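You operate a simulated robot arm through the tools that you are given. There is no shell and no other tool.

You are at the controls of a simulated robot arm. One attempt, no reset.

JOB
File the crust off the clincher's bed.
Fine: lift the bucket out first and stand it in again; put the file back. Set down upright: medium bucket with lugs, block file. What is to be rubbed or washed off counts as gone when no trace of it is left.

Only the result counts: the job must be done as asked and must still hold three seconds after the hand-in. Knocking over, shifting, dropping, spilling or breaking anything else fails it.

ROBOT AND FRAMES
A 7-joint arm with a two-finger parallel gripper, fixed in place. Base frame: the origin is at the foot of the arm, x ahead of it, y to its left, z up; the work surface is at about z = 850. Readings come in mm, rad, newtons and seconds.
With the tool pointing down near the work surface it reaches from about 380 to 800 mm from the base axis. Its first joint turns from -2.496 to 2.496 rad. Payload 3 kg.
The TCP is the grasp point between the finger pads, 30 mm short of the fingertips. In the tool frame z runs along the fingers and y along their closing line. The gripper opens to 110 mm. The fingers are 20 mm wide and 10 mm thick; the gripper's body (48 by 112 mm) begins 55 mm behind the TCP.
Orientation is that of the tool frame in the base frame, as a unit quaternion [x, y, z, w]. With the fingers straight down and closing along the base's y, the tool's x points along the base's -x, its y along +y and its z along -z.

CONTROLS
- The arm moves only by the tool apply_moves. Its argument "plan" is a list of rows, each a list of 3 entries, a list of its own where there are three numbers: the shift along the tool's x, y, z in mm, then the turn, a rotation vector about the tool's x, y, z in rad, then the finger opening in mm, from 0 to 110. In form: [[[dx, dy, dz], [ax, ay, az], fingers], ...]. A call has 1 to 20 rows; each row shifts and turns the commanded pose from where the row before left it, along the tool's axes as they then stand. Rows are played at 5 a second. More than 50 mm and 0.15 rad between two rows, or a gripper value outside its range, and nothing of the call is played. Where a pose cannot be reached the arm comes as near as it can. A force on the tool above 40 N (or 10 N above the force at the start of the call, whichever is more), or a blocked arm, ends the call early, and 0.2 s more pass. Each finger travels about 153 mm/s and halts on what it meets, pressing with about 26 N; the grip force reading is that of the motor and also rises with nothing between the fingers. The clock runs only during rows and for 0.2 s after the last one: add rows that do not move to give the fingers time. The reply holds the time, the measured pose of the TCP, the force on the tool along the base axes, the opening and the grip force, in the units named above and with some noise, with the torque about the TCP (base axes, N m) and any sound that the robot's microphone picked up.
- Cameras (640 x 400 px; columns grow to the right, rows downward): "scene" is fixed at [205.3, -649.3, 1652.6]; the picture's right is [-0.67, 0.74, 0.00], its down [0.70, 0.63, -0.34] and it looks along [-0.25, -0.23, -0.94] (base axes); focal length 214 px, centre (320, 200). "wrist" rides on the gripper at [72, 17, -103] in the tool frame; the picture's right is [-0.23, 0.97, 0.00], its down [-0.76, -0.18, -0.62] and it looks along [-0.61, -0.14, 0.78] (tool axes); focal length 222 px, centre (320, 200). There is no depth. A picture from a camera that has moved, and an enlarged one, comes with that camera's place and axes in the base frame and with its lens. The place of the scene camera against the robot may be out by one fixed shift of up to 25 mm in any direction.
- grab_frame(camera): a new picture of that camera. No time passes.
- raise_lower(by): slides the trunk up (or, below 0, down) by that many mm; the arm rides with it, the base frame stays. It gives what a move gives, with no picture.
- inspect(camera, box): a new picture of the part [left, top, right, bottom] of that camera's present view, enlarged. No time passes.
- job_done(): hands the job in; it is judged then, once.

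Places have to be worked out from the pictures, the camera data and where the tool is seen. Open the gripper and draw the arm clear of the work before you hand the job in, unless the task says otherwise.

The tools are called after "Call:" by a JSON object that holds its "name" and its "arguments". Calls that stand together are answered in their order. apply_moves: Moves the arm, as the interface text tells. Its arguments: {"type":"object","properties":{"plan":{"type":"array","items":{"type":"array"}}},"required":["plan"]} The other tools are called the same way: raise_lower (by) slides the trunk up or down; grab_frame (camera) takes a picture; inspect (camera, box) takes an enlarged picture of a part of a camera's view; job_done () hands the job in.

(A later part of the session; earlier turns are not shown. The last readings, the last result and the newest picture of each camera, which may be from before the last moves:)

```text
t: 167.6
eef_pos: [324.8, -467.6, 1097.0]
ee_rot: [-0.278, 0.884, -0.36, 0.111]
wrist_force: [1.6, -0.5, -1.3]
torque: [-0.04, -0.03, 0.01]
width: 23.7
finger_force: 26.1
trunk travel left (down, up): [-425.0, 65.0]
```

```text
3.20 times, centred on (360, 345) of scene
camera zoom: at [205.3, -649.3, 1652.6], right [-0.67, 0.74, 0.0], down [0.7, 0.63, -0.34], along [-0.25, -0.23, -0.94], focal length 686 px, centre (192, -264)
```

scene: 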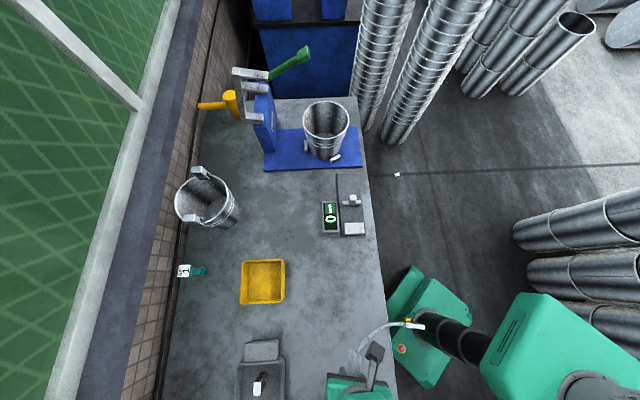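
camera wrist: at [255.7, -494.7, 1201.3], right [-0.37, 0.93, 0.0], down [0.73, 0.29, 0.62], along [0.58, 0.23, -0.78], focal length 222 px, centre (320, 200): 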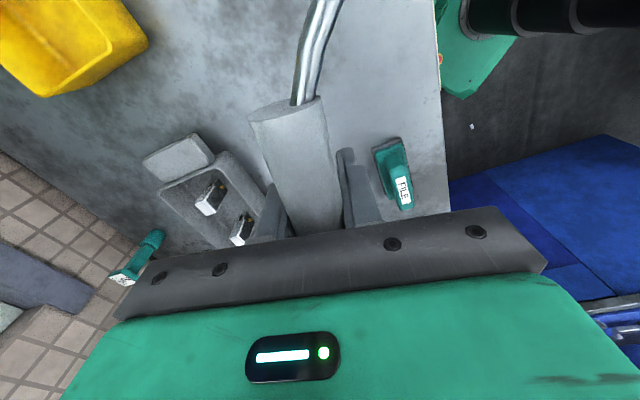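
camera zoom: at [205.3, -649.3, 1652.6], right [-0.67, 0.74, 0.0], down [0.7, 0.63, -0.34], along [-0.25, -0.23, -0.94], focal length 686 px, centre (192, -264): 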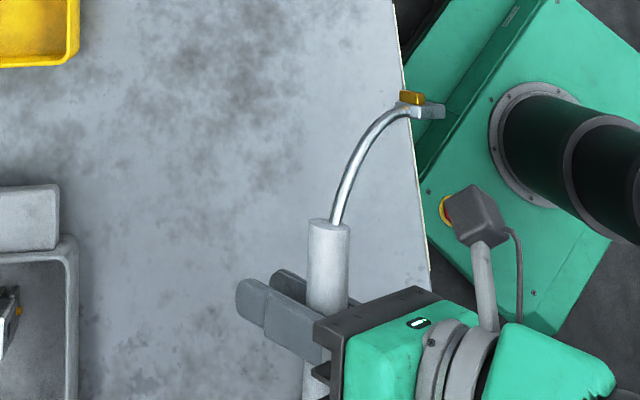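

The legs are 44° down and everything is clear. Continuing to vertical.

Call:
{"name": "apply_moves", "arguments": {"plan": [[[0, 0, 0], [0.14, 0, 0], 0], [[0, 0, 0], [0.14, 0, 0], 0], [[0, 0, 0], [0.14, 0, 0], 0], [[0, 0, 0], [0.14, 0, 0], 0], [[0, 0, 0], [0.14, 0, 0], 0], [[0, 0, 0], [0.1, 0, 0], 0], [[0, 0, 0], [0, 0, 0], 0]]}}

Call:
{"name": "inspect", "arguments": {"camera": "scene", "box": [260, 290, 460, 400]}}

Call:
{"name": "grab_frame", "arguments": {"camera": "wrist"}}

```text
t: 169.2
eef_pos: [392.6, -517.8, 1141.2]
ee_rot: [0.212, -0.674, 0.675, -0.21]
wrist_force: [0.0, 0.0, -1.8]
torque: [-0.02, -0.01, 0.03]
width: 23.8
finger_force: 25.6
out of reach, approached as far as the arm can: row 2, 3, 4, 5, 6
trunk travel left (down, up): [-425.0, 65.0]
```

```text
3.20 times, centred on (360, 345) of scene
camera zoom: at [205.3, -649.3, 1652.6], right [-0.67, 0.74, 0.0], down [0.7, 0.63, -0.34], along [-0.25, -0.23, -0.94], focal length 686 px, centre (192, -264)
```

zoom: 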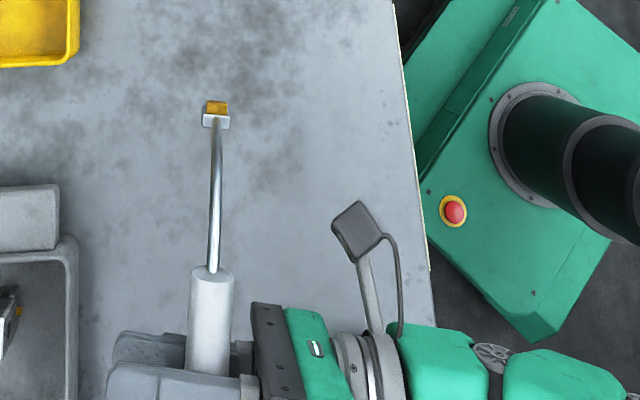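

```text
taken
camera wrist: at [274.0, -474.6, 1125.6], right [0.18, 0.13, -0.97], down [0.27, 0.95, 0.17], along [0.94, -0.3, 0.14], focal length 222 px, centre (320, 200)
```

wrist: 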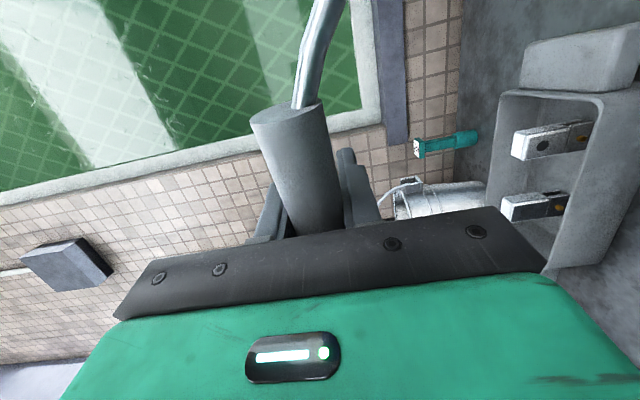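

The bail is now upright with its legs down, though the arm could only get there further out, at about (393, -518, 1141). I'll hold one row to see whether that pose is stable.

Call:
{"name": "apply_moves", "arguments": {"plan": [[[0, 0, 0], [0, 0, 0], 0]]}}

```text
t: 169.6
eef_pos: [392.3, -518.3, 1141.4]
ee_rot: [0.213, -0.675, 0.675, -0.21]
wrist_force: [-0.5, -0.1, -1.7]
torque: [-0.01, -0.03, -0.01]
width: 23.7
finger_force: 25.6
trunk travel left (down, up): [-425.0, 65.0]
```

Stable. I'll use the trunk to lower the whole arm, 80 mm first, and check that the bail goes straight down.

Call:
{"name": "raise_lower", "arguments": {"by": -80}}

Call:
{"name": "inspect", "arguments": {"camera": "scene", "box": [260, 290, 460, 400]}}

```text
t: 170.7
eef_pos: [391.5, -517.7, 1061.4]
ee_rot: [-0.213, 0.675, -0.675, 0.211]
wrist_force: [0.3, -0.3, -0.9]
torque: [-0.01, -0.03, 0.0]
width: 23.6
finger_force: 26.0
trunk travel left (down, up): [-345.0, 145.0]
```

```text
3.20 times, centred on (360, 345) of scene
camera zoom: at [205.3, -649.3, 1652.6], right [-0.67, 0.74, 0.0], down [0.7, 0.63, -0.34], along [-0.25, -0.23, -0.94], focal length 686 px, centre (192, -264)
```

zoom: 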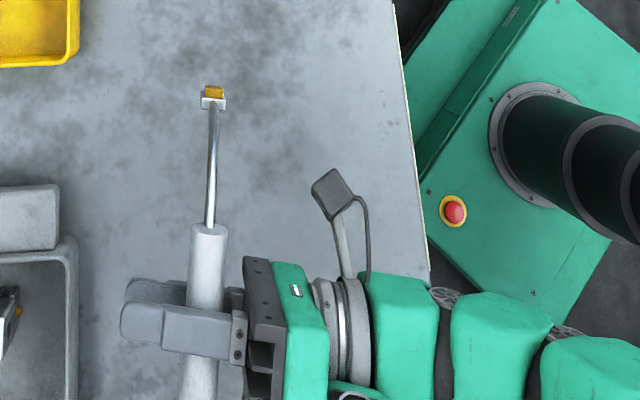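

Going straight down. Another 35 mm, then small steps until the feet touch.

Call:
{"name": "raise_lower", "arguments": {"by": -35}}

```text
t: 171.5
eef_pos: [392.4, -518.7, 1026.4]
ee_rot: [0.213, -0.674, 0.676, -0.211]
wrist_force: [-0.5, 0.3, -0.1]
torque: [-0.02, -0.04, 0.01]
width: 23.6
finger_force: 26.2
trunk travel left (down, up): [-310.0, 180.0]
```

Call:
{"name": "raise_lower", "arguments": {"by": -8}}

Call:
{"name": "inspect", "arguments": {"camera": "scene", "box": [260, 290, 460, 400]}}

```text
t: 172.1
eef_pos: [392.9, -518.8, 1018.6]
ee_rot: [0.213, -0.674, 0.675, -0.21]
wrist_force: [-0.3, -0.5, -1.6]
torque: [-0.04, 0.0, 0.02]
width: 23.6
finger_force: 26.1
trunk travel left (down, up): [-302.0, 188.0]
```

```text
3.20 times, centred on (360, 345) of scene
camera zoom: at [205.3, -649.3, 1652.6], right [-0.67, 0.74, 0.0], down [0.7, 0.63, -0.34], along [-0.25, -0.23, -0.94], focal length 686 px, centre (192, -264)
```

zoom: 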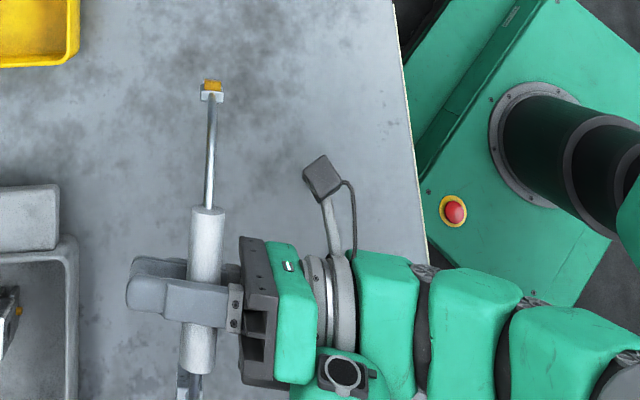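

No contact yet. Continuing in 4 mm steps.

Call:
{"name": "raise_lower", "arguments": {"by": -4}}

Call:
{"name": "raise_lower", "arguments": {"by": -4}}

```text
t: 172.6
eef_pos: [392.0, -519.5, 1015.6]
ee_rot: [0.213, -0.675, 0.675, -0.21]
wrist_force: [-0.3, -0.6, -1.3]
torque: [-0.01, 0.0, -0.02]
width: 23.6
finger_force: 26.7
trunk travel left (down, up): [-298.0, 192.0]
```

```text
t: 173.1
eef_pos: [391.5, -519.8, 1009.2]
ee_rot: [0.212, -0.674, 0.676, -0.21]
wrist_force: [0.0, 0.3, -1.4]
torque: [-0.04, -0.03, 0.03]
width: 23.6
finger_force: 26.0
trunk travel left (down, up): [-294.0, 196.0]
```

No contact at 1009-1010. Another 4 mm step.

Call:
{"name": "raise_lower", "arguments": {"by": -4}}

```text
t: 173.7
eef_pos: [391.8, -518.6, 1005.7]
ee_rot: [0.213, -0.674, 0.675, -0.21]
wrist_force: [0.2, -0.3, -0.2]
torque: [-0.01, -0.01, 0.02]
width: 23.4
finger_force: 25.8
trunk travel left (down, up): [-290.0, 200.0]
```

Call:
{"name": "raise_lower", "arguments": {"by": -3}}

```text
t: 174.2
eef_pos: [392.9, -518.6, 1003.3]
ee_rot: [0.213, -0.674, 0.675, -0.21]
wrist_force: [-0.1, 0.6, -2.1]
torque: [-0.02, -0.05, -0.03]
width: 23.5
finger_force: 25.9
trunk travel left (down, up): [-287.0, 203.0]
```

Not touching yet; the original grip height was about 993, so it should be close. Continuing.

Call:
{"name": "raise_lower", "arguments": {"by": -3}}

```text
t: 174.7
eef_pos: [393.1, -518.5, 1001.4]
ee_rot: [-0.213, 0.675, -0.675, 0.21]
wrist_force: [-1.5, 0.1, -1.3]
torque: [-0.06, -0.02, -0.03]
width: 23.7
finger_force: 25.5
trunk travel left (down, up): [-284.0, 206.0]
```

Call:
{"name": "raise_lower", "arguments": {"by": -3}}

```text
t: 175.2
eef_pos: [392.6, -517.8, 997.6]
ee_rot: [0.212, -0.674, 0.676, -0.21]
wrist_force: [0.0, 0.3, -1.6]
torque: [-0.02, 0.0, -0.01]
width: 23.5
finger_force: 25.4
trunk travel left (down, up): [-281.0, 209.0]
```

Call:
{"name": "raise_lower", "arguments": {"by": -3}}

Call:
{"name": "inspect", "arguments": {"camera": "scene", "box": [300, 290, 400, 400]}}

```text
t: 175.8
eef_pos: [393.4, -518.9, 994.1]
ee_rot: [0.213, -0.674, 0.676, -0.211]
wrist_force: [0.4, -0.7, -0.5]
torque: [-0.03, -0.03, -0.04]
width: 23.9
finger_force: 25.4
trunk travel left (down, up): [-278.0, 212.0]
```

```text
3.64 times, centred on (350, 345) of scene
camera zoom: at [205.3, -649.3, 1652.6], right [-0.67, 0.74, 0.0], down [0.7, 0.63, -0.34], along [-0.25, -0.23, -0.94], focal length 780 px, centre (211, -327)
```

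zoom: 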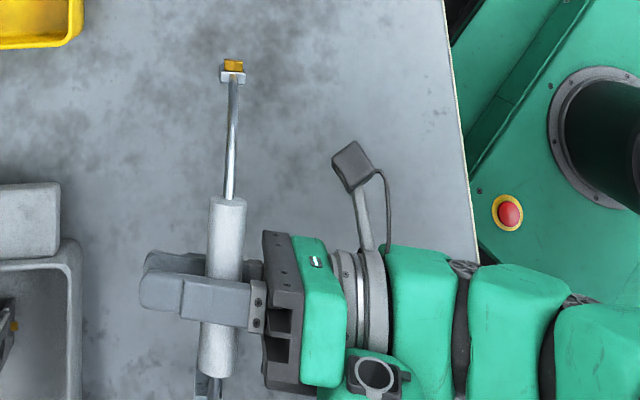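

The geometry in the scene view confirms the bail hangs vertically. Continuing down in small steps for the touch.

Call:
{"name": "raise_lower", "arguments": {"by": -3}}

```text
t: 176.3
eef_pos: [392.5, -520.3, 990.0]
ee_rot: [0.213, -0.675, 0.675, -0.21]
wrist_force: [0.0, -1.0, -0.5]
torque: [0.04, -0.11, -0.02]
width: 23.5
finger_force: 26.4
trunk travel left (down, up): [-275.0, 215.0]
```

The torque is starting to change, possibly a first foot contact. One more 2 mm step.

Call:
{"name": "raise_lower", "arguments": {"by": -2}}

```text
t: 176.8
eef_pos: [391.9, -519.1, 991.3]
ee_rot: [0.211, -0.673, 0.676, -0.211]
wrist_force: [-0.5, -1.5, 13.6]
torque: [0.3, 0.08, -0.02]
width: 23.6
finger_force: 25.9
trunk travel left (down, up): [-273.0, 217.0]
```

Feet are down, with a 13.6 N push. Raising 1.5 mm to ease.

Call:
{"name": "raise_lower", "arguments": {"by": 1.5}}

```text
t: 177.3
eef_pos: [391.5, -518.8, 992.1]
ee_rot: [-0.212, 0.675, -0.675, 0.209]
wrist_force: [-0.1, -3.2, 9.2]
torque: [0.24, -0.01, -0.11]
width: 23.7
finger_force: 26.3
trunk travel left (down, up): [-274.0, 215.0]
```

Still 9 N of preload. One more millimetre up to let the bail just rest on its feet.

Call:
{"name": "raise_lower", "arguments": {"by": 1}}

```text
t: 177.8
eef_pos: [391.7, -519.3, 990.3]
ee_rot: [0.212, -0.675, 0.675, -0.21]
wrist_force: [-0.6, 0.5, 0.3]
torque: [0.08, -0.04, 0.04]
width: 23.4
finger_force: 25.9
trunk travel left (down, up): [-276.0, 214.0]
```

Now nearly unloaded. The lugs look about 28 mm wide, so the bail should stand by itself. I'll open slightly to a loose cage (30 mm) and look.

Call:
{"name": "apply_moves", "arguments": {"plan": [[[0, 0, 0], [0, 0, 0], 25], [[0, 0, 0], [0, 0, 0], 27], [[0, 0, 0], [0, 0, 0], 30], [[0, 0, 0], [0, 0, 0], 30]]}}

Call:
{"name": "inspect", "arguments": {"camera": "scene", "box": [300, 290, 400, 400]}}

Call:
{"name": "grab_frame", "arguments": {"camera": "wrist"}}

```text
t: 178.8
eef_pos: [391.8, -519.3, 992.1]
ee_rot: [0.213, -0.674, 0.675, -0.21]
wrist_force: [-0.5, -0.5, -0.1]
torque: [0.01, 0.0, 0.05]
width: 30.0
finger_force: 0.1
trunk travel left (down, up): [-276.0, 214.0]
```

```text
3.64 times, centred on (350, 345) of scene
camera zoom: at [205.3, -649.3, 1652.6], right [-0.67, 0.74, 0.0], down [0.7, 0.63, -0.34], along [-0.25, -0.23, -0.94], focal length 780 px, centre (211, -327)
```

zoom: 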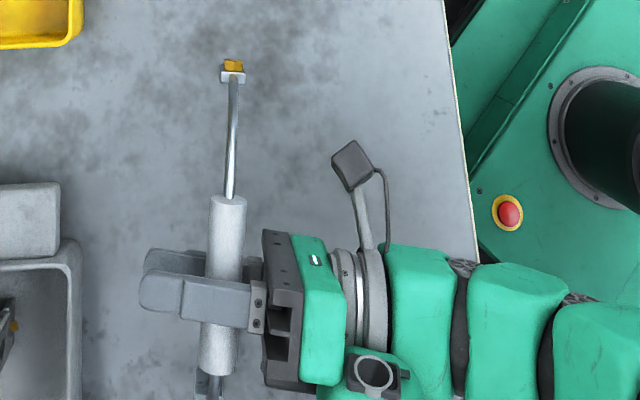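

```text
taken
camera wrist: at [274.1, -474.6, 976.0], right [0.18, 0.13, -0.97], down [0.27, 0.95, 0.18], along [0.94, -0.3, 0.14], focal length 222 px, centre (320, 200)
```

wrist: 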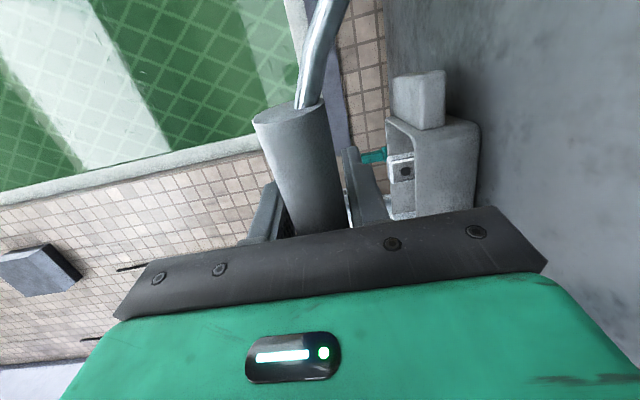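

The bail stands freely on its feet. I'll open to 40 mm for clearance and rotate the tool up around the grip axis in stages.

Call:
{"name": "apply_moves", "arguments": {"plan": [[[0, 0, 0], [0, 0, 0], 40], [[0, -1.6, 0.06], [-0.07, 0, 0], 40], [[0, -3.21, 0.22], [-0.14, 0, 0], 40], [[0, -3.21, 0.22], [-0.14, 0, 0], 40], [[0, -3.21, 0.22], [-0.14, 0, 0], 40], [[0, 0, 0], [0, 0, 0], 40]]}}

Call:
{"name": "inspect", "arguments": {"camera": "scene", "box": [300, 290, 400, 400]}}

Call:
{"name": "grab_frame", "arguments": {"camera": "wrist"}}

```text
t: 180.2
eef_pos: [393.9, -520.2, 1002.8]
ee_rot: [-0.256, 0.818, -0.492, 0.152]
wrist_force: [-0.4, 0.6, -0.7]
torque: [0.0, -0.04, 0.0]
width: 40.8
finger_force: 0.4
trunk travel left (down, up): [-276.0, 214.0]
```

```text
3.64 times, centred on (350, 345) of scene
camera zoom: at [205.3, -649.3, 1652.6], right [-0.67, 0.74, 0.0], down [0.7, 0.63, -0.34], along [-0.25, -0.23, -0.94], focal length 780 px, centre (211, -327)
```

zoom: 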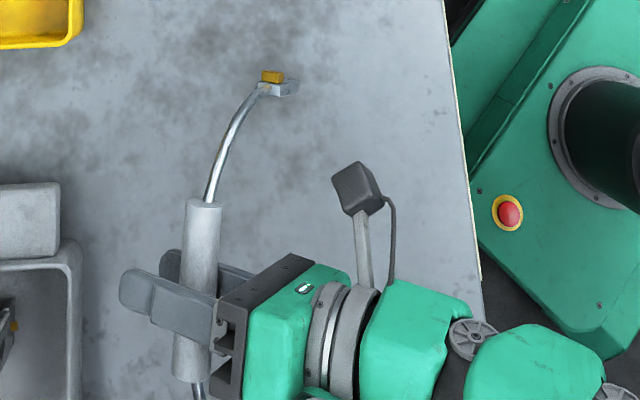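

```text
taken
camera wrist: at [278.2, -480.4, 1037.5], right [-0.08, 0.51, -0.86], down [0.36, 0.82, 0.45], along [0.93, -0.28, -0.25], focal length 222 px, centre (320, 200)
```

wrist: 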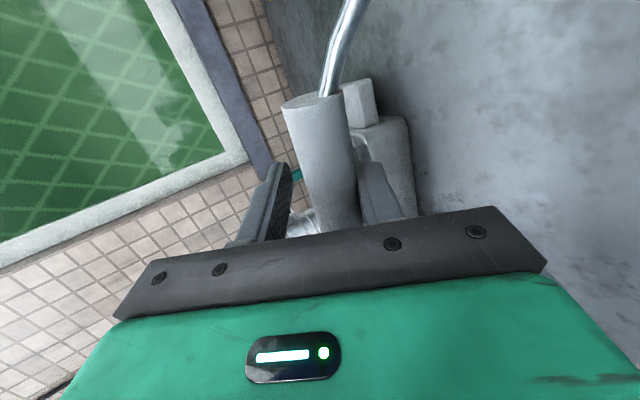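

The bail has tilted along with the tool. I need to see exactly how it's touching before going on.

Call:
{"name": "inspect", "arguments": {"camera": "wrist", "box": [200, 40, 440, 250]}}

Call:
{"name": "inspect", "arguments": {"camera": "scene", "box": [300, 330, 380, 400]}}

```text
1.90 times, centred on (320, 145) of wrist
camera zoom: at [278.2, -480.4, 1037.5], right [-0.08, 0.51, -0.86], down [0.36, 0.82, 0.45], along [0.93, -0.28, -0.25], focal length 423 px, centre (320, 305)
```

zoom: 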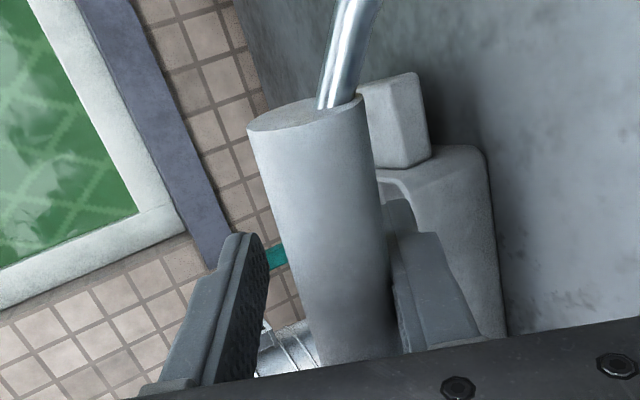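

```text
5.71 times, centred on (340, 365) of scene
camera zoom: at [205.3, -649.3, 1652.6], right [-0.67, 0.74, 0.0], down [0.7, 0.63, -0.34], along [-0.25, -0.23, -0.94], focal length 1226 px, centre (206, -743)
```

zoom: 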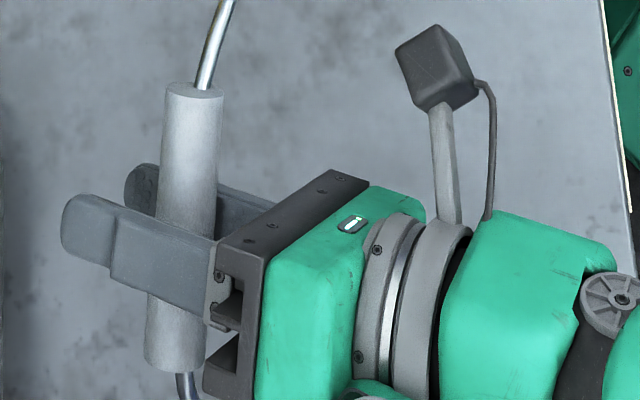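

The grip rolled onto the lower finger. I'll test whether the grip force can be modulated by commanding an opening close to the grip's width (about 23.5 mm), which would let me pivot it under control.

Call:
{"name": "apply_moves", "arguments": {"plan": [[[0, 0, 0], [0, 0, 0], 32], [[0, 0, 0], [0, 0, 0], 27], [[0, 0, 0], [0, 0, 0], 24], [[0, 0, 0], [0, 0, 0], 23], [[0, 0, 0], [0, 0, 0], 23]]}}

Call:
{"name": "inspect", "arguments": {"camera": "scene", "box": [300, 290, 400, 400]}}

```text
t: 181.4
eef_pos: [394.1, -522.1, 1002.5]
ee_rot: [-0.258, 0.818, -0.491, 0.152]
wrist_force: [0.5, -0.1, -0.8]
torque: [-0.02, -0.02, -0.03]
width: 23.7
finger_force: 1.4
trunk travel left (down, up): [-276.0, 214.0]
```

```text
3.64 times, centred on (350, 345) of scene
camera zoom: at [205.3, -649.3, 1652.6], right [-0.67, 0.74, 0.0], down [0.7, 0.63, -0.34], along [-0.25, -0.23, -0.94], focal length 780 px, centre (211, -327)
```

zoom: 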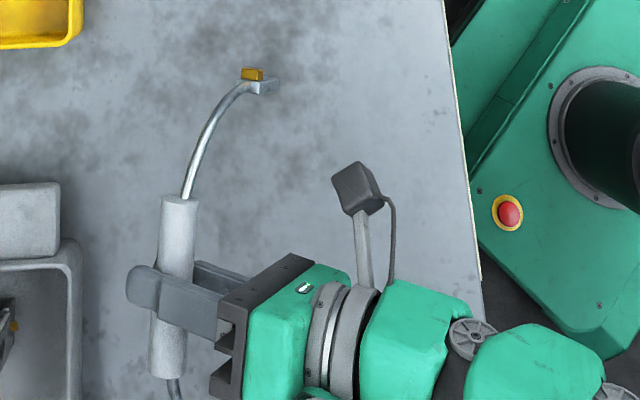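

Useful: the grip force is proportional (1.4 N at 0.7 mm over-close). I'll close firmly again, lift clear of the table, and redo this with the trunk lower so the arm can hold the bail truly vertical.

Call:
{"name": "apply_moves", "arguments": {"plan": [[[0, 0, 0], [0, 0, 0], 15], [[0, 0, 0], [0, 0, 0], 0], [[0, 0, 0], [0, 0, 0], 0]]}}

Call:
{"name": "inspect", "arguments": {"camera": "wrist", "box": [200, 40, 440, 250]}}

Call:
{"name": "inspect", "arguments": {"camera": "scene", "box": [300, 290, 400, 400]}}

```text
t: 182.2
eef_pos: [394.2, -521.7, 1002.7]
ee_rot: [-0.257, 0.818, -0.492, 0.153]
wrist_force: [-0.1, -0.6, -0.2]
torque: [-0.04, 0.0, -0.01]
width: 23.7
finger_force: 26.5
trunk travel left (down, up): [-276.0, 214.0]
```

```text
1.90 times, centred on (320, 145) of wrist
camera zoom: at [278.3, -480.4, 1037.4], right [-0.08, 0.5, -0.86], down [0.36, 0.82, 0.45], along [0.93, -0.28, -0.25], focal length 423 px, centre (320, 305)
```

zoom: 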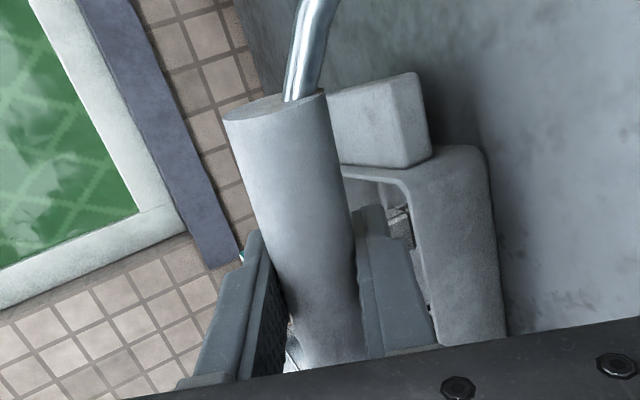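

```text
3.64 times, centred on (350, 345) of scene
camera zoom: at [205.3, -649.3, 1652.6], right [-0.67, 0.74, 0.0], down [0.7, 0.63, -0.34], along [-0.25, -0.23, -0.94], focal length 780 px, centre (211, -327)
```

zoom: 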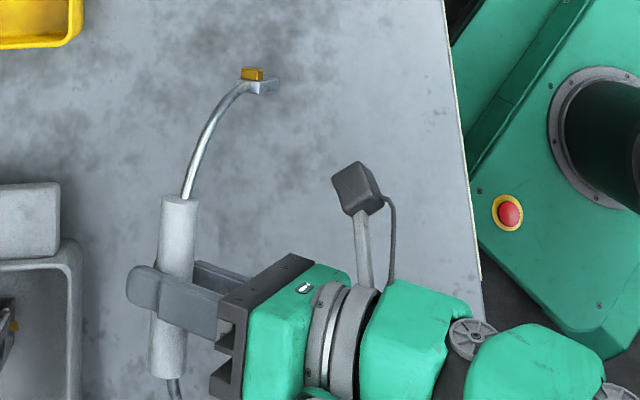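

I see what happened: the grip cylinder actually sits at the TCP (not 23 mm beyond), so I'd rotated about the wrong point. Its legs are now about 21° from vertical. Rotating +0.36 rad to bring them vertical.

Call:
{"name": "apply_moves", "arguments": {"plan": [[[0, 0, 0], [0.12, 0, 0], 0], [[0, 0, 0], [0.12, 0, 0], 0], [[0, 0, 0], [0.12, 0, 0], 0], [[0, 0, 0], [0, 0, 0], 0]]}}

Call:
{"name": "inspect", "arguments": {"camera": "scene", "box": [300, 290, 400, 400]}}

Call:
{"name": "inspect", "arguments": {"camera": "wrist", "box": [200, 40, 440, 250]}}

```text
t: 183.2
eef_pos: [394.8, -520.2, 1003.1]
ee_rot: [-0.226, 0.717, -0.63, 0.196]
wrist_force: [0.5, 0.0, 1.0]
torque: [-0.01, -0.01, -0.04]
width: 23.9
finger_force: 25.8
trunk travel left (down, up): [-276.0, 214.0]
```

```text
3.64 times, centred on (350, 345) of scene
camera zoom: at [205.3, -649.3, 1652.6], right [-0.67, 0.74, 0.0], down [0.7, 0.63, -0.34], along [-0.25, -0.23, -0.94], focal length 780 px, centre (211, -327)
```

zoom: 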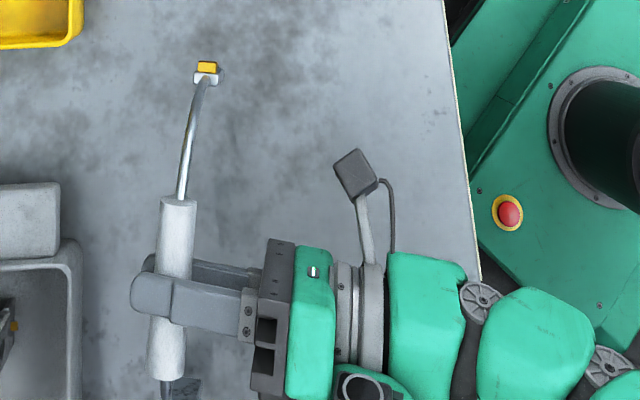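

```text
1.90 times, centred on (320, 145) of wrist
camera zoom: at [275.4, -476.0, 1000.1], right [0.11, 0.23, -0.97], down [0.29, 0.92, 0.25], along [0.95, -0.31, 0.04], focal length 423 px, centre (320, 305)
```

zoom: 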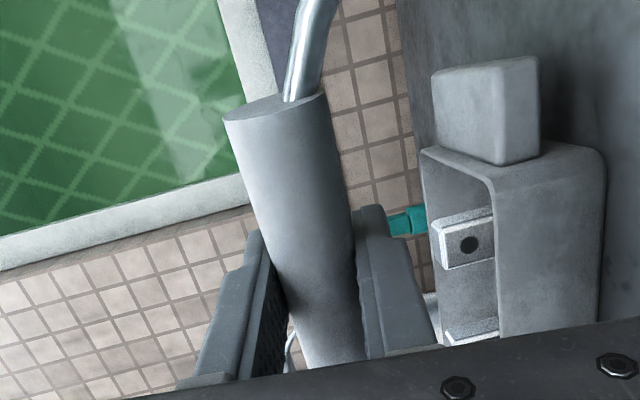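

Close to vertical, leaning perhaps 3° toward the base. I'll add 0.05 rad and lower 8 mm toward the table.

Call:
{"name": "apply_moves", "arguments": {"plan": [[[0, 0, 0], [0.05, 0, 0], 0], [[0, 4, 0.3], [0, 0, 0], 0], [[0, 4, 0.3], [0, 0, 0], 0], [[0, 0, 0], [0, 0, 0], 0]]}}

Call:
{"name": "inspect", "arguments": {"camera": "scene", "box": [300, 290, 400, 400]}}

```text
t: 184.2
eef_pos: [394.3, -520.4, 995.6]
ee_rot: [-0.22, 0.701, -0.647, 0.201]
wrist_force: [0.1, 0.1, -0.7]
torque: [-0.06, 0.0, -0.01]
width: 23.4
finger_force: 25.9
trunk travel left (down, up): [-276.0, 214.0]
```

```text
3.64 times, centred on (350, 345) of scene
camera zoom: at [205.3, -649.3, 1652.6], right [-0.67, 0.74, 0.0], down [0.7, 0.63, -0.34], along [-0.25, -0.23, -0.94], focal length 780 px, centre (211, -327)
```

zoom: 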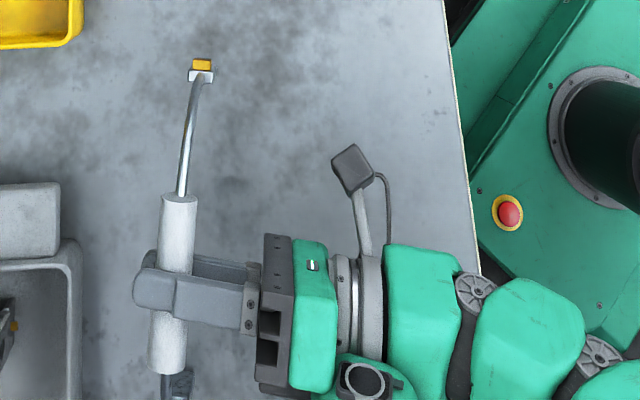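

Nearly vertical now. Lowering in small steps until the feet touch.

Call:
{"name": "apply_moves", "arguments": {"plan": [[[0, 1.5, 0.05], [0, 0, 0], 0], [[0, 1.5, 0.05], [0, 0, 0], 0], [[0, 0, 0], [0, 0, 0], 0]]}}

```text
t: 185.0
eef_pos: [393.9, -522.3, 991.4]
ee_rot: [-0.221, 0.7, -0.648, 0.202]
wrist_force: [0.5, 0.7, 1.6]
torque: [-0.06, -0.01, 0.11]
width: 23.3
finger_force: 26.1
trunk travel left (down, up): [-276.0, 214.0]
```

Feet are touching (about 3 N). I'll relax the grip to a light hold so the bail can settle flat on its feet.

Call:
{"name": "apply_moves", "arguments": {"plan": [[[0, 0, 0], [0, 0, 0], 15], [[0, 0, 0], [0, 0, 0], 20], [[0, 0, 0], [0, 0, 0], 22], [[0, 0, 0], [0, 0, 0], 23], [[0, 0, 0], [0, 0, 0], 23.2]]}}

Call:
{"name": "inspect", "arguments": {"camera": "scene", "box": [300, 290, 400, 400]}}

```text
t: 186.2
eef_pos: [394.2, -520.7, 991.9]
ee_rot: [-0.22, 0.7, -0.648, 0.201]
wrist_force: [0.2, 1.2, 2.7]
torque: [-0.04, 0.02, -0.03]
width: 24.2
finger_force: 1.4
trunk travel left (down, up): [-276.0, 214.0]
```

```text
3.64 times, centred on (350, 345) of scene
camera zoom: at [205.3, -649.3, 1652.6], right [-0.67, 0.74, 0.0], down [0.7, 0.63, -0.34], along [-0.25, -0.23, -0.94], focal length 780 px, centre (211, -327)
```

zoom: 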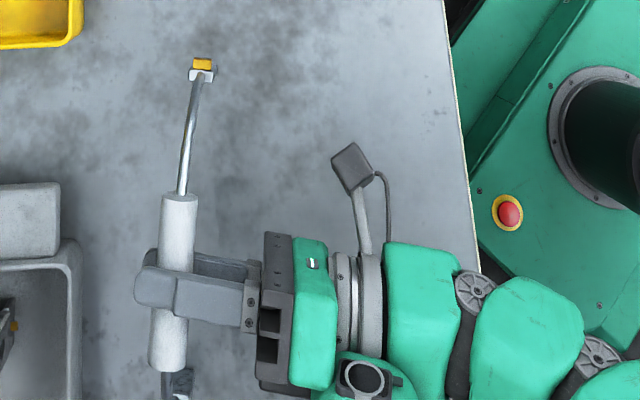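

Holding lightly, upright. Now I'll open in steps to 44 mm and see if it stands on its own.

Call:
{"name": "apply_moves", "arguments": {"plan": [[[0, 0, 0], [0, 0, 0], 25], [[0, 0, 0], [0, 0, 0], 28], [[0, 0, 0], [0, 0, 0], 34], [[0, 0, 0], [0, 0, 0], 44], [[0, 0, 0], [0, 0, 0], 44]]}}

Call:
{"name": "inspect", "arguments": {"camera": "scene", "box": [300, 290, 400, 400]}}

Call:
{"name": "inspect", "arguments": {"camera": "wrist", "box": [200, 40, 440, 250]}}

```text
t: 187.4
eef_pos: [393.6, -521.0, 991.5]
ee_rot: [-0.22, 0.701, -0.648, 0.202]
wrist_force: [-0.2, -0.2, -0.3]
torque: [0.0, 0.02, -0.03]
width: 44.1
finger_force: 0.1
trunk travel left (down, up): [-276.0, 214.0]
```

```text
3.64 times, centred on (350, 345) of scene
camera zoom: at [205.3, -649.3, 1652.6], right [-0.67, 0.74, 0.0], down [0.7, 0.63, -0.34], along [-0.25, -0.23, -0.94], focal length 780 px, centre (211, -327)
```

zoom: 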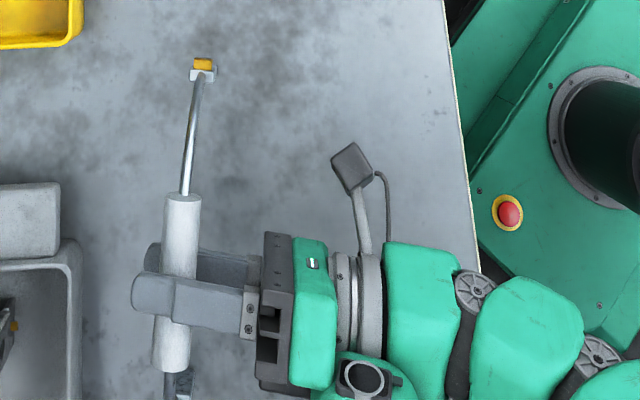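

```text
1.90 times, centred on (320, 145) of wrist
camera zoom: at [274.9, -475.9, 984.0], right [0.14, 0.19, -0.97], down [0.28, 0.93, 0.22], along [0.95, -0.3, 0.08], focal length 423 px, centre (320, 305)
```

zoom: 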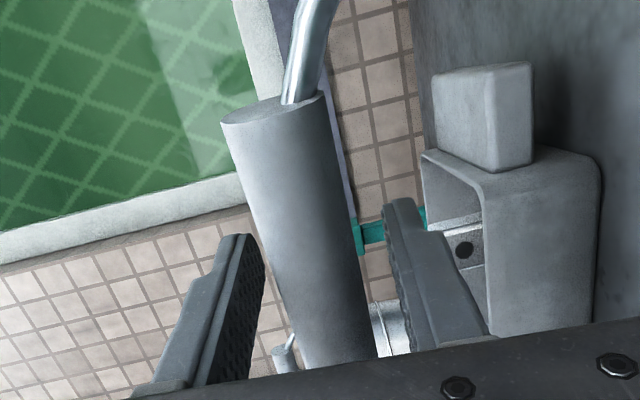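

It stands freely with clear gaps on both sides. I'll open fully and rotate the tool up to vertical about the grip axis, checking halfway.

Call:
{"name": "apply_moves", "arguments": {"plan": [[[0, 0, 0], [0, 0, 0], 80], [[0, 0, 0], [0, 0, 0], 110], [[0, -0.14, 0], [-0.07, 0, 0], 110], [[0, -0.28, 0.02], [-0.14, 0, 0], 110], [[0, -0.28, 0.02], [-0.14, 0, 0], 110], [[0, -0.28, 0.02], [-0.14, 0, 0], 110], [[0, -0.28, 0.02], [-0.14, 0, 0], 110], [[0, -0.28, 0.02], [-0.14, 0, 0], 110], [[0, 0, 0], [0, 0, 0], 110]]}}

Call:
{"name": "inspect", "arguments": {"camera": "scene", "box": [300, 290, 400, 400]}}

Call:
{"name": "grab_frame", "arguments": {"camera": "wrist"}}

```text
t: 189.4
eef_pos: [393.1, -521.8, 992.4]
ee_rot: [-0.28, 0.893, -0.337, 0.103]
wrist_force: [0.4, -0.3, 1.3]
torque: [0.01, 0.01, 0.01]
width: 109.7
finger_force: 0.0
trunk travel left (down, up): [-276.0, 214.0]
```

```text
3.64 times, centred on (350, 345) of scene
camera zoom: at [205.3, -649.3, 1652.6], right [-0.67, 0.74, 0.0], down [0.7, 0.63, -0.34], along [-0.25, -0.23, -0.94], focal length 780 px, centre (211, -327)
```

zoom: 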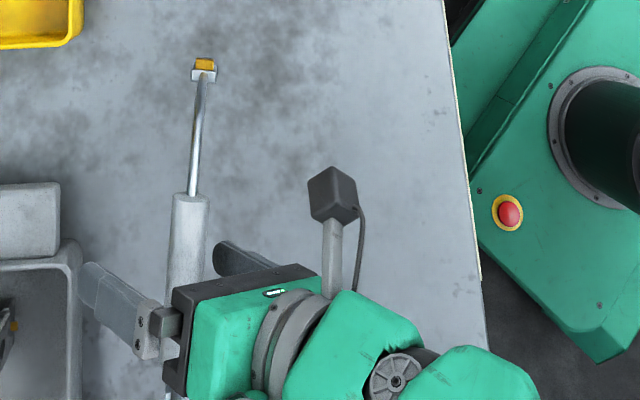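

```text
taken
camera wrist: at [288.5, -495.4, 1060.4], right [-0.23, 0.73, -0.64], down [0.47, 0.66, 0.58], along [0.85, -0.17, -0.5], focal length 222 px, centre (320, 200)
```

wrist: 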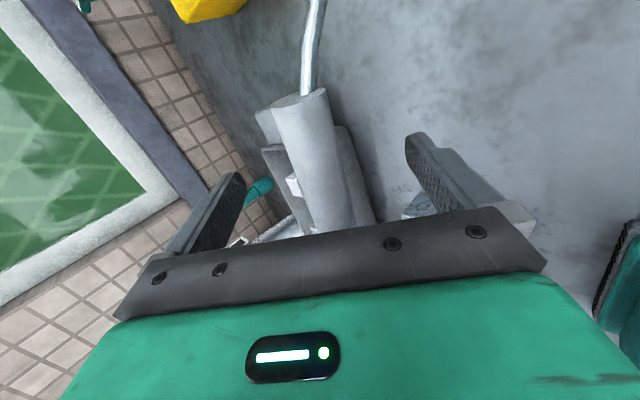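

The bail hasn't moved. Finishing the rotation to vertical.

Call:
{"name": "apply_moves", "arguments": {"plan": [[[0, -0.28, 0.02], [-0.14, 0, 0], 110], [[0, -0.28, 0.02], [-0.14, 0, 0], 110], [[0, -0.28, 0.02], [-0.14, 0, 0], 110], [[0, -0.28, 0.02], [-0.14, 0, 0], 110], [[0, -0.28, 0.02], [-0.14, 0, 0], 110], [[0, 0, 0], [0, 0, 0], 110]]}}

Call:
{"name": "inspect", "arguments": {"camera": "scene", "box": [300, 290, 400, 400]}}

Call:
{"name": "grab_frame", "arguments": {"camera": "wrist"}}

```text
t: 190.8
eef_pos: [395.0, -522.6, 994.1]
ee_rot: [-0.299, 0.954, -0.01, 0.002]
wrist_force: [-0.8, -0.2, 0.1]
torque: [0.0, 0.02, 0.0]
width: 110.0
finger_force: 0.0
trunk travel left (down, up): [-276.0, 214.0]
```

```text
3.64 times, centred on (350, 345) of scene
camera zoom: at [205.3, -649.3, 1652.6], right [-0.67, 0.74, 0.0], down [0.7, 0.63, -0.34], along [-0.25, -0.23, -0.94], focal length 780 px, centre (211, -327)
```

zoom: 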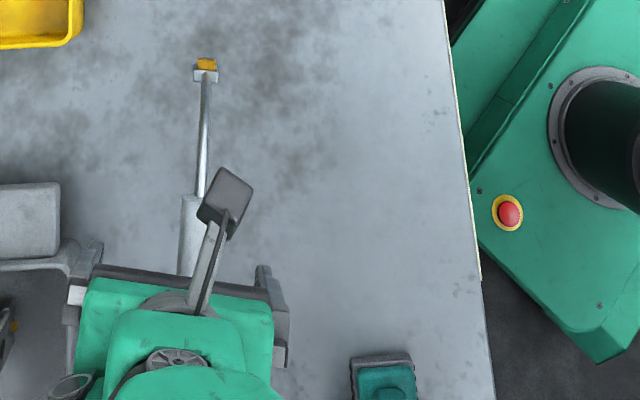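

```text
taken
camera wrist: at [325.5, -547.2, 1097.5], right [-0.37, 0.93, -0.02], down [0.72, 0.3, 0.62], along [0.59, 0.22, -0.78], focal length 222 px, centre (320, 200)
```

wrist: 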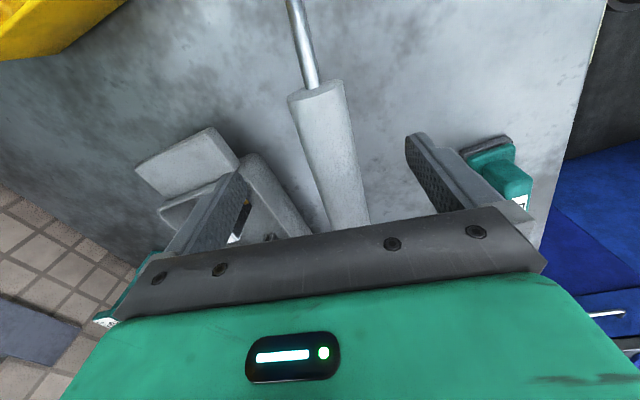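

The tool is vertical and the bail still stands untouched between the fingers, about 11 mm off centre. I'll centre on it and close gently, then firmly.

Call:
{"name": "apply_moves", "arguments": {"plan": [[[0, 11, 0], [-0.02, 0, 0], 110], [[0, 0, 0], [0, 0, 0], 60], [[0, 0, 0], [0, 0, 0], 40], [[0, 0, 0], [0, 0, 0], 32], [[0, 0, 0], [0, 0, 0], 32]]}}

Call:
{"name": "inspect", "arguments": {"camera": "wrist", "box": [200, 40, 440, 250]}}

Call:
{"name": "inspect", "arguments": {"camera": "scene", "box": [300, 290, 400, 400]}}

```text
t: 192.0
eef_pos: [389.3, -513.4, 994.4]
ee_rot: [-0.3, 0.954, -0.001, -0.001]
wrist_force: [0.9, 0.2, -0.3]
torque: [-0.03, -0.02, 0.03]
width: 32.1
finger_force: 0.2
trunk travel left (down, up): [-276.0, 214.0]
```

```text
1.90 times, centred on (320, 145) of wrist
camera zoom: at [319.9, -540.3, 1097.8], right [-0.37, 0.93, 0.0], down [0.73, 0.29, 0.62], along [0.58, 0.23, -0.78], focal length 423 px, centre (320, 305)
```

zoom: 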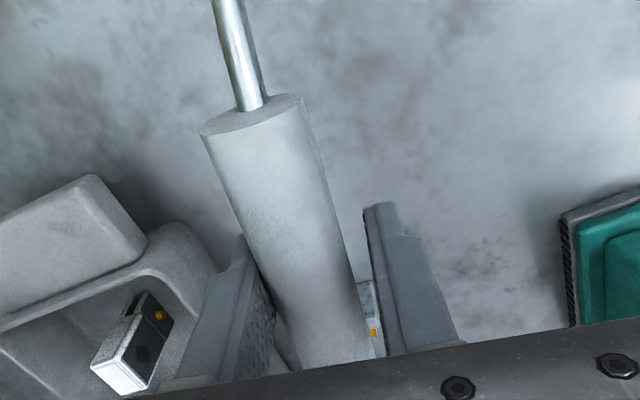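

```text
3.64 times, centred on (350, 345) of scene
camera zoom: at [205.3, -649.3, 1652.6], right [-0.67, 0.74, 0.0], down [0.7, 0.63, -0.34], along [-0.25, -0.23, -0.94], focal length 780 px, centre (211, -327)
```

zoom: 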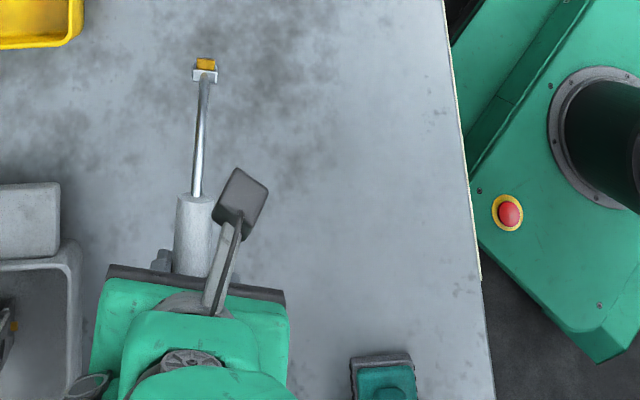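

The cylinder is slightly left of centre. I'll shift 2 mm and close on it.

Call:
{"name": "apply_moves", "arguments": {"plan": [[[0, -2, 0], [0, 0, 0], 32], [[0, 0, 0], [0, 0, 0], 28], [[0, 0, 0], [0, 0, 0], 25], [[0, 0, 0], [0, 0, 0], 22], [[0, 0, 0], [0, 0, 0], 12], [[0, 0, 0], [0, 0, 0], 0], [[0, 0, 0], [0, 0, 0], 0]]}}

Call:
{"name": "inspect", "arguments": {"camera": "scene", "box": [300, 290, 400, 400]}}

Call:
{"name": "inspect", "arguments": {"camera": "wrist", "box": [200, 40, 440, 250]}}

```text
t: 193.6
eef_pos: [389.6, -514.7, 993.1]
ee_rot: [-0.299, 0.954, -0.001, -0.002]
wrist_force: [0.5, -1.2, 2.1]
torque: [-0.09, 0.08, 0.08]
width: 23.5
finger_force: 26.2
trunk travel left (down, up): [-276.0, 214.0]
```

```text
3.64 times, centred on (350, 345) of scene
camera zoom: at [205.3, -649.3, 1652.6], right [-0.67, 0.74, 0.0], down [0.7, 0.63, -0.34], along [-0.25, -0.23, -0.94], focal length 780 px, centre (211, -327)
```

zoom: 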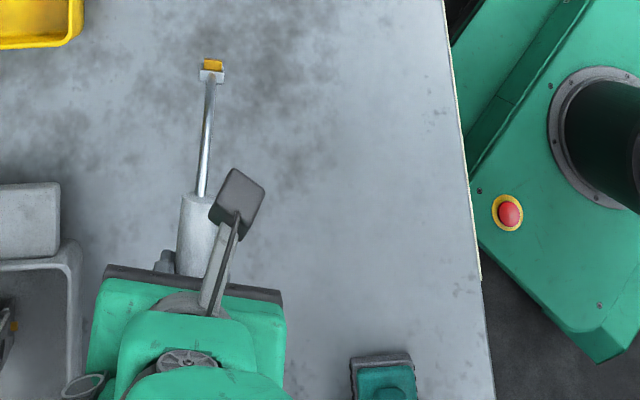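

```text
1.90 times, centred on (320, 145) of wrist
camera zoom: at [321.2, -541.6, 1097.9], right [-0.37, 0.93, 0.0], down [0.73, 0.29, 0.62], along [0.58, 0.23, -0.78], focal length 423 px, centre (320, 305)
```

zoom: 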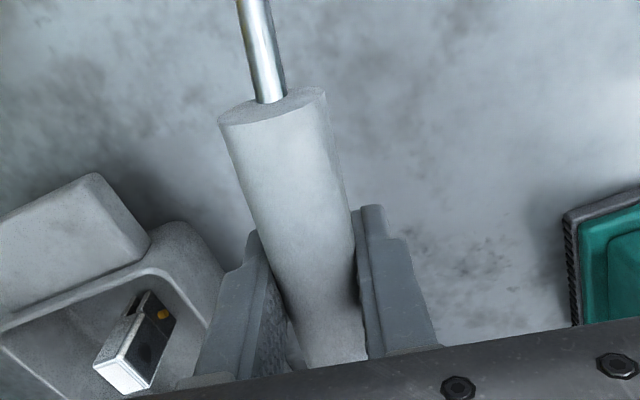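

The bail is now held upright from above. I'll raise everything with the trunk (+149 mm), which also restores the original trunk height.

Call:
{"name": "raise_lower", "arguments": {"by": 149}}

Call:
{"name": "grab_frame", "arguments": {"camera": "scene"}}

```text
t: 195.3
eef_pos: [388.9, -514.9, 1142.5]
ee_rot: [-0.299, 0.954, 0.0, -0.001]
wrist_force: [-0.2, -0.1, -0.2]
torque: [0.0, 0.0, -0.04]
width: 23.8
finger_force: 26.2
trunk travel left (down, up): [-424.0, 66.0]
```

```text
taken
```

scene: 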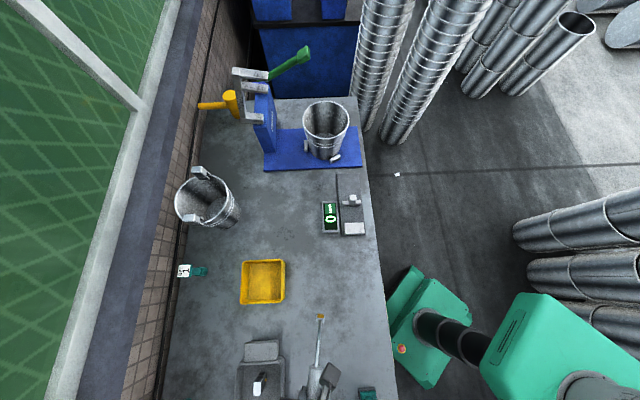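

Hanging straight. Now yaw it so the A end faces the table front again, then carry it along toward the rack, stopping 60 mm short.

Call:
{"name": "apply_moves", "arguments": {"plan": [[[0, 0, 0], [0, 0, 0.07], 0], [[0, 0, 0], [0, 0, 0.139], 0], [[0, 0, 0], [0, 0, 0.139], 0], [[0, 0, 0], [0, 0, 0.139], 0], [[0, 0, 0], [0, 0, 0.139], 0], [[0, 0, 0], [0, 0, 0.139], 0], [[0, 0, 0], [0, 0, 0.139], 0], [[0, 0, 0], [0, 0, 0.139], 0], [[0, 0, 0], [0, 0, 0.139], 0], [[0, 0, 0], [0, 0, 0.139], 0], [[0, 0, 0], [0, 0, 0.073], 0], [[0, 0, 0], [0, 0, 0], 0]]}}

Call:
{"name": "apply_moves", "arguments": {"plan": [[[5, 20, 0], [0, 0, 0], 0], [[10, 36, 0], [0, 0, 0], 0], [[10, 36, 0], [0, 0, 0], 0], [[10, 36, 0], [0, 0, 0], 0], [[10, 36, 0], [0, 0, 0], 0], [[10, 36, 0], [0, 0, 0], 0], [[10, 36, 0], [0, 0, 0], 0], [[9, 37, 0], [0, 0, 0], 0], [[0, 0, 0], [0, 0, 0], 0]]}}

Call:
{"name": "grab_frame", "arguments": {"camera": "wrist"}}

```text
t: 197.9
eef_pos: [388.9, -515.5, 1141.2]
ee_rot: [0.384, 0.923, -0.002, -0.002]
wrist_force: [0.8, 0.4, -1.6]
torque: [-0.03, -0.01, 0.02]
width: 23.7
finger_force: 25.9
trunk travel left (down, up): [-424.0, 66.0]
```

```text
t: 199.9
eef_pos: [532.1, -270.0, 1142.6]
ee_rot: [0.383, 0.924, -0.002, -0.001]
wrist_force: [0.4, 0.2, -1.0]
torque: [-0.01, 0.03, 0.0]
width: 23.7
finger_force: 25.7
trunk travel left (down, up): [-424.0, 66.0]
```

```text
taken
camera wrist: at [493.1, -205.0, 1246.5], right [0.85, 0.53, 0.0], down [0.41, -0.66, 0.62], along [0.33, -0.53, -0.78], focal length 222 px, centre (320, 200)
```

wrist: 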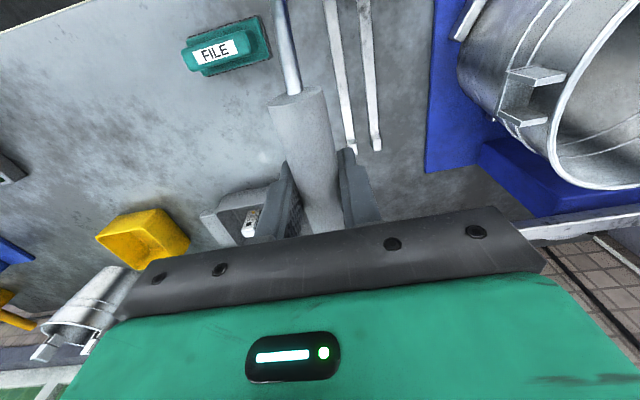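

Oriented as originally, and 60 mm short of the rack. I'll zoom in to locate the rails precisely.

Call:
{"name": "inspect", "arguments": {"camera": "wrist", "box": [260, 0, 460, 160]}}

```text
2.50 times, centred on (360, 80) of wrist
camera zoom: at [493.1, -205.0, 1246.5], right [0.85, 0.53, 0.0], down [0.41, -0.66, 0.62], along [0.33, -0.53, -0.78], focal length 555 px, centre (220, 500)
```

zoom: 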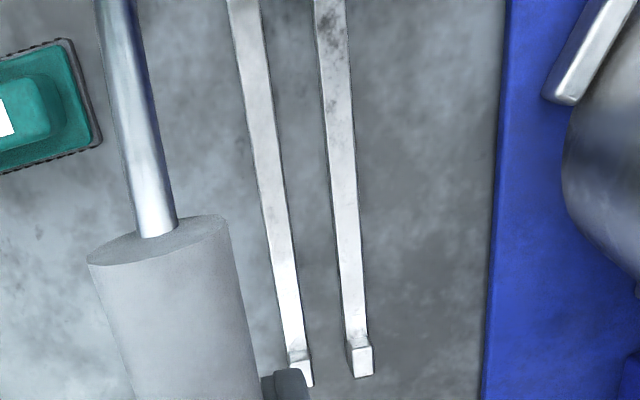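

Rails are centred on s = 243 with about a 28 mm gap; the lugs are about 24 mm wide. The bail leans about 1° in the grip, so I'll trim that, move over the rack, and come down to just above the rails.

Call:
{"name": "apply_moves", "arguments": {"plan": [[[1, 20, 0], [-0.018, 0, 0], 0], [[1, 20, 0], [0, 0, 0], 0], [[0, 17, 0], [0, 0, 0], 0], [[0, 0, 0], [0, 0, 0], 0], [[0, 0, 25], [0, 0, 0], 0], [[0, 0, 30], [0, 0, 0], 0], [[0, 0, 30], [0, 0, 0], 0], [[0, 0, 22], [0, 0, 0], 0], [[0, 0, 0], [0, 0, 0], 0]]}}

Call:
{"name": "grab_frame", "arguments": {"camera": "wrist"}}

Call:
{"name": "inspect", "arguments": {"camera": "wrist", "box": [220, 0, 420, 160]}}

```text
t: 201.9
eef_pos: [570.9, -227.0, 1034.7]
ee_rot: [0.384, 0.923, 0.006, 0.003]
wrist_force: [0.1, -0.9, -1.3]
torque: [-0.03, 0.01, 0.0]
width: 23.6
finger_force: 26.0
trunk travel left (down, up): [-424.0, 66.0]
```

```text
taken
camera wrist: at [531.1, -164.2, 1139.2], right [0.85, 0.53, 0.01], down [0.41, -0.67, 0.62], along [0.34, -0.52, -0.78], focal length 222 px, centre (320, 200)
```

wrist: 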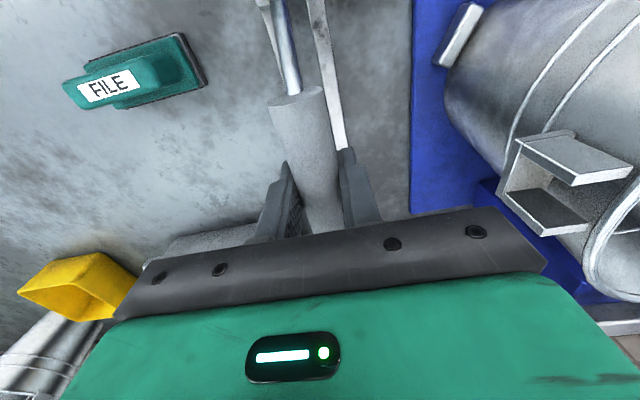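

```text
2.50 times, centred on (320, 80) of wrist
camera zoom: at [531.1, -164.2, 1139.2], right [0.85, 0.53, 0.01], down [0.41, -0.67, 0.62], along [0.34, -0.52, -0.78], focal length 555 px, centre (320, 500)
```

zoom: 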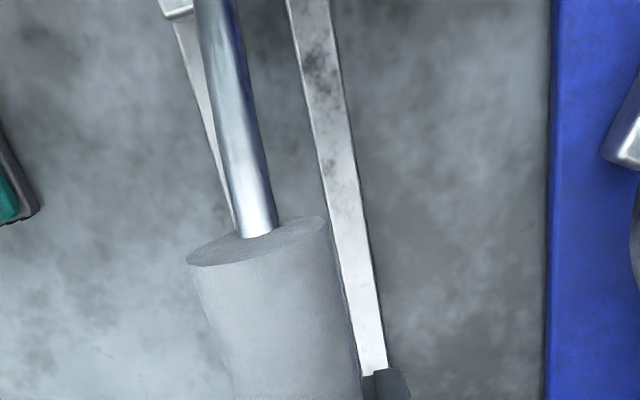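

In this closer view the rails' midline is about 4-5 mm to the -s side of the bail. I'll shift -5 mm and lower in steps, watching whether contact comes early (on a rail) or at the table height of 992.

Call:
{"name": "apply_moves", "arguments": {"plan": [[[0, -5, 0], [0, 0, 0], 0], [[0, 0, 6], [0, 0, 0], 0], [[0, 0, 6], [0, 0, 0], 0], [[0, 0, 0], [0, 0, 0], 0]]}}

Call:
{"name": "inspect", "arguments": {"camera": "wrist", "box": [220, 0, 420, 160]}}

```text
t: 202.9
eef_pos: [567.1, -230.7, 1022.2]
ee_rot: [0.384, 0.923, 0.007, 0.003]
wrist_force: [-0.3, -0.1, -0.8]
torque: [0.02, 0.03, 0.03]
width: 23.6
finger_force: 25.9
trunk travel left (down, up): [-424.0, 66.0]
```

```text
2.50 times, centred on (320, 80) of wrist
camera zoom: at [527.5, -168.0, 1127.2], right [0.85, 0.53, 0.01], down [0.41, -0.67, 0.62], along [0.34, -0.52, -0.78], focal length 555 px, centre (320, 500)
```

zoom: 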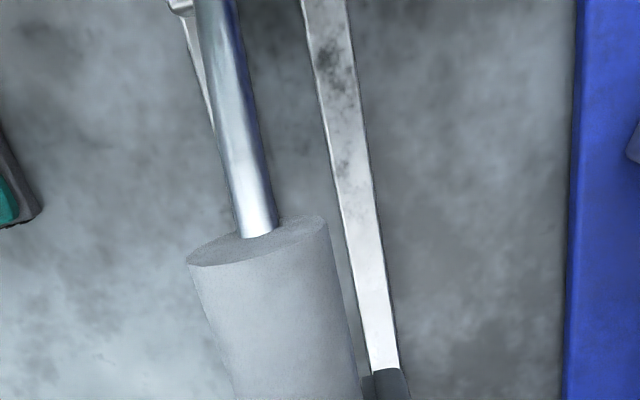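

Now centred to within about 1.5 mm. I'll trim -1.5 mm and continue down carefully.

Call:
{"name": "apply_moves", "arguments": {"plan": [[[0, -1.5, 4], [0, 0, 0], 0], [[0, 0, 4], [0, 0, 0], 0], [[0, 0, 0], [0, 0, 0], 0]]}}

```text
t: 203.8
eef_pos: [566.6, -231.0, 1014.0]
ee_rot: [0.384, 0.923, 0.006, 0.003]
wrist_force: [-0.5, 1.3, -1.3]
torque: [0.03, -0.01, 0.01]
width: 23.7
finger_force: 26.0
trunk travel left (down, up): [-424.0, 66.0]
```

Call:
{"name": "apply_moves", "arguments": {"plan": [[[0, 0, 3], [0, 0, 0], 0], [[0, 0, 3], [0, 0, 0], 0], [[0, 0, 0], [0, 0, 0], 0]]}}

```text
t: 204.6
eef_pos: [566.9, -231.9, 1009.5]
ee_rot: [0.383, 0.924, 0.006, 0.002]
wrist_force: [0.1, 0.2, -1.5]
torque: [0.0, -0.01, -0.01]
width: 23.7
finger_force: 25.6
trunk travel left (down, up): [-424.0, 66.0]
```

No contact at 1009. Continuing 4 mm.

Call:
{"name": "apply_moves", "arguments": {"plan": [[[0, 0, 2], [0, 0, 0], 0], [[0, 0, 2], [0, 0, 0], 0], [[0, 0, 0], [0, 0, 0], 0]]}}

```text
t: 205.3
eef_pos: [566.4, -231.6, 1003.5]
ee_rot: [0.383, 0.924, 0.006, 0.002]
wrist_force: [0.7, 0.0, -1.6]
torque: [0.03, -0.03, -0.04]
width: 23.5
finger_force: 25.8
trunk travel left (down, up): [-424.0, 66.0]
```

Call:
{"name": "apply_moves", "arguments": {"plan": [[[0, 0, 2], [0, 0, 0], 0], [[0, 0, 2], [0, 0, 0], 0], [[0, 0, 0], [0, 0, 0], 0]]}}

```text
t: 206.2
eef_pos: [567.3, -231.6, 999.5]
ee_rot: [0.384, 0.923, 0.006, 0.003]
wrist_force: [-0.5, -0.6, -1.2]
torque: [-0.03, -0.01, 0.01]
width: 23.7
finger_force: 25.8
trunk travel left (down, up): [-424.0, 66.0]
```

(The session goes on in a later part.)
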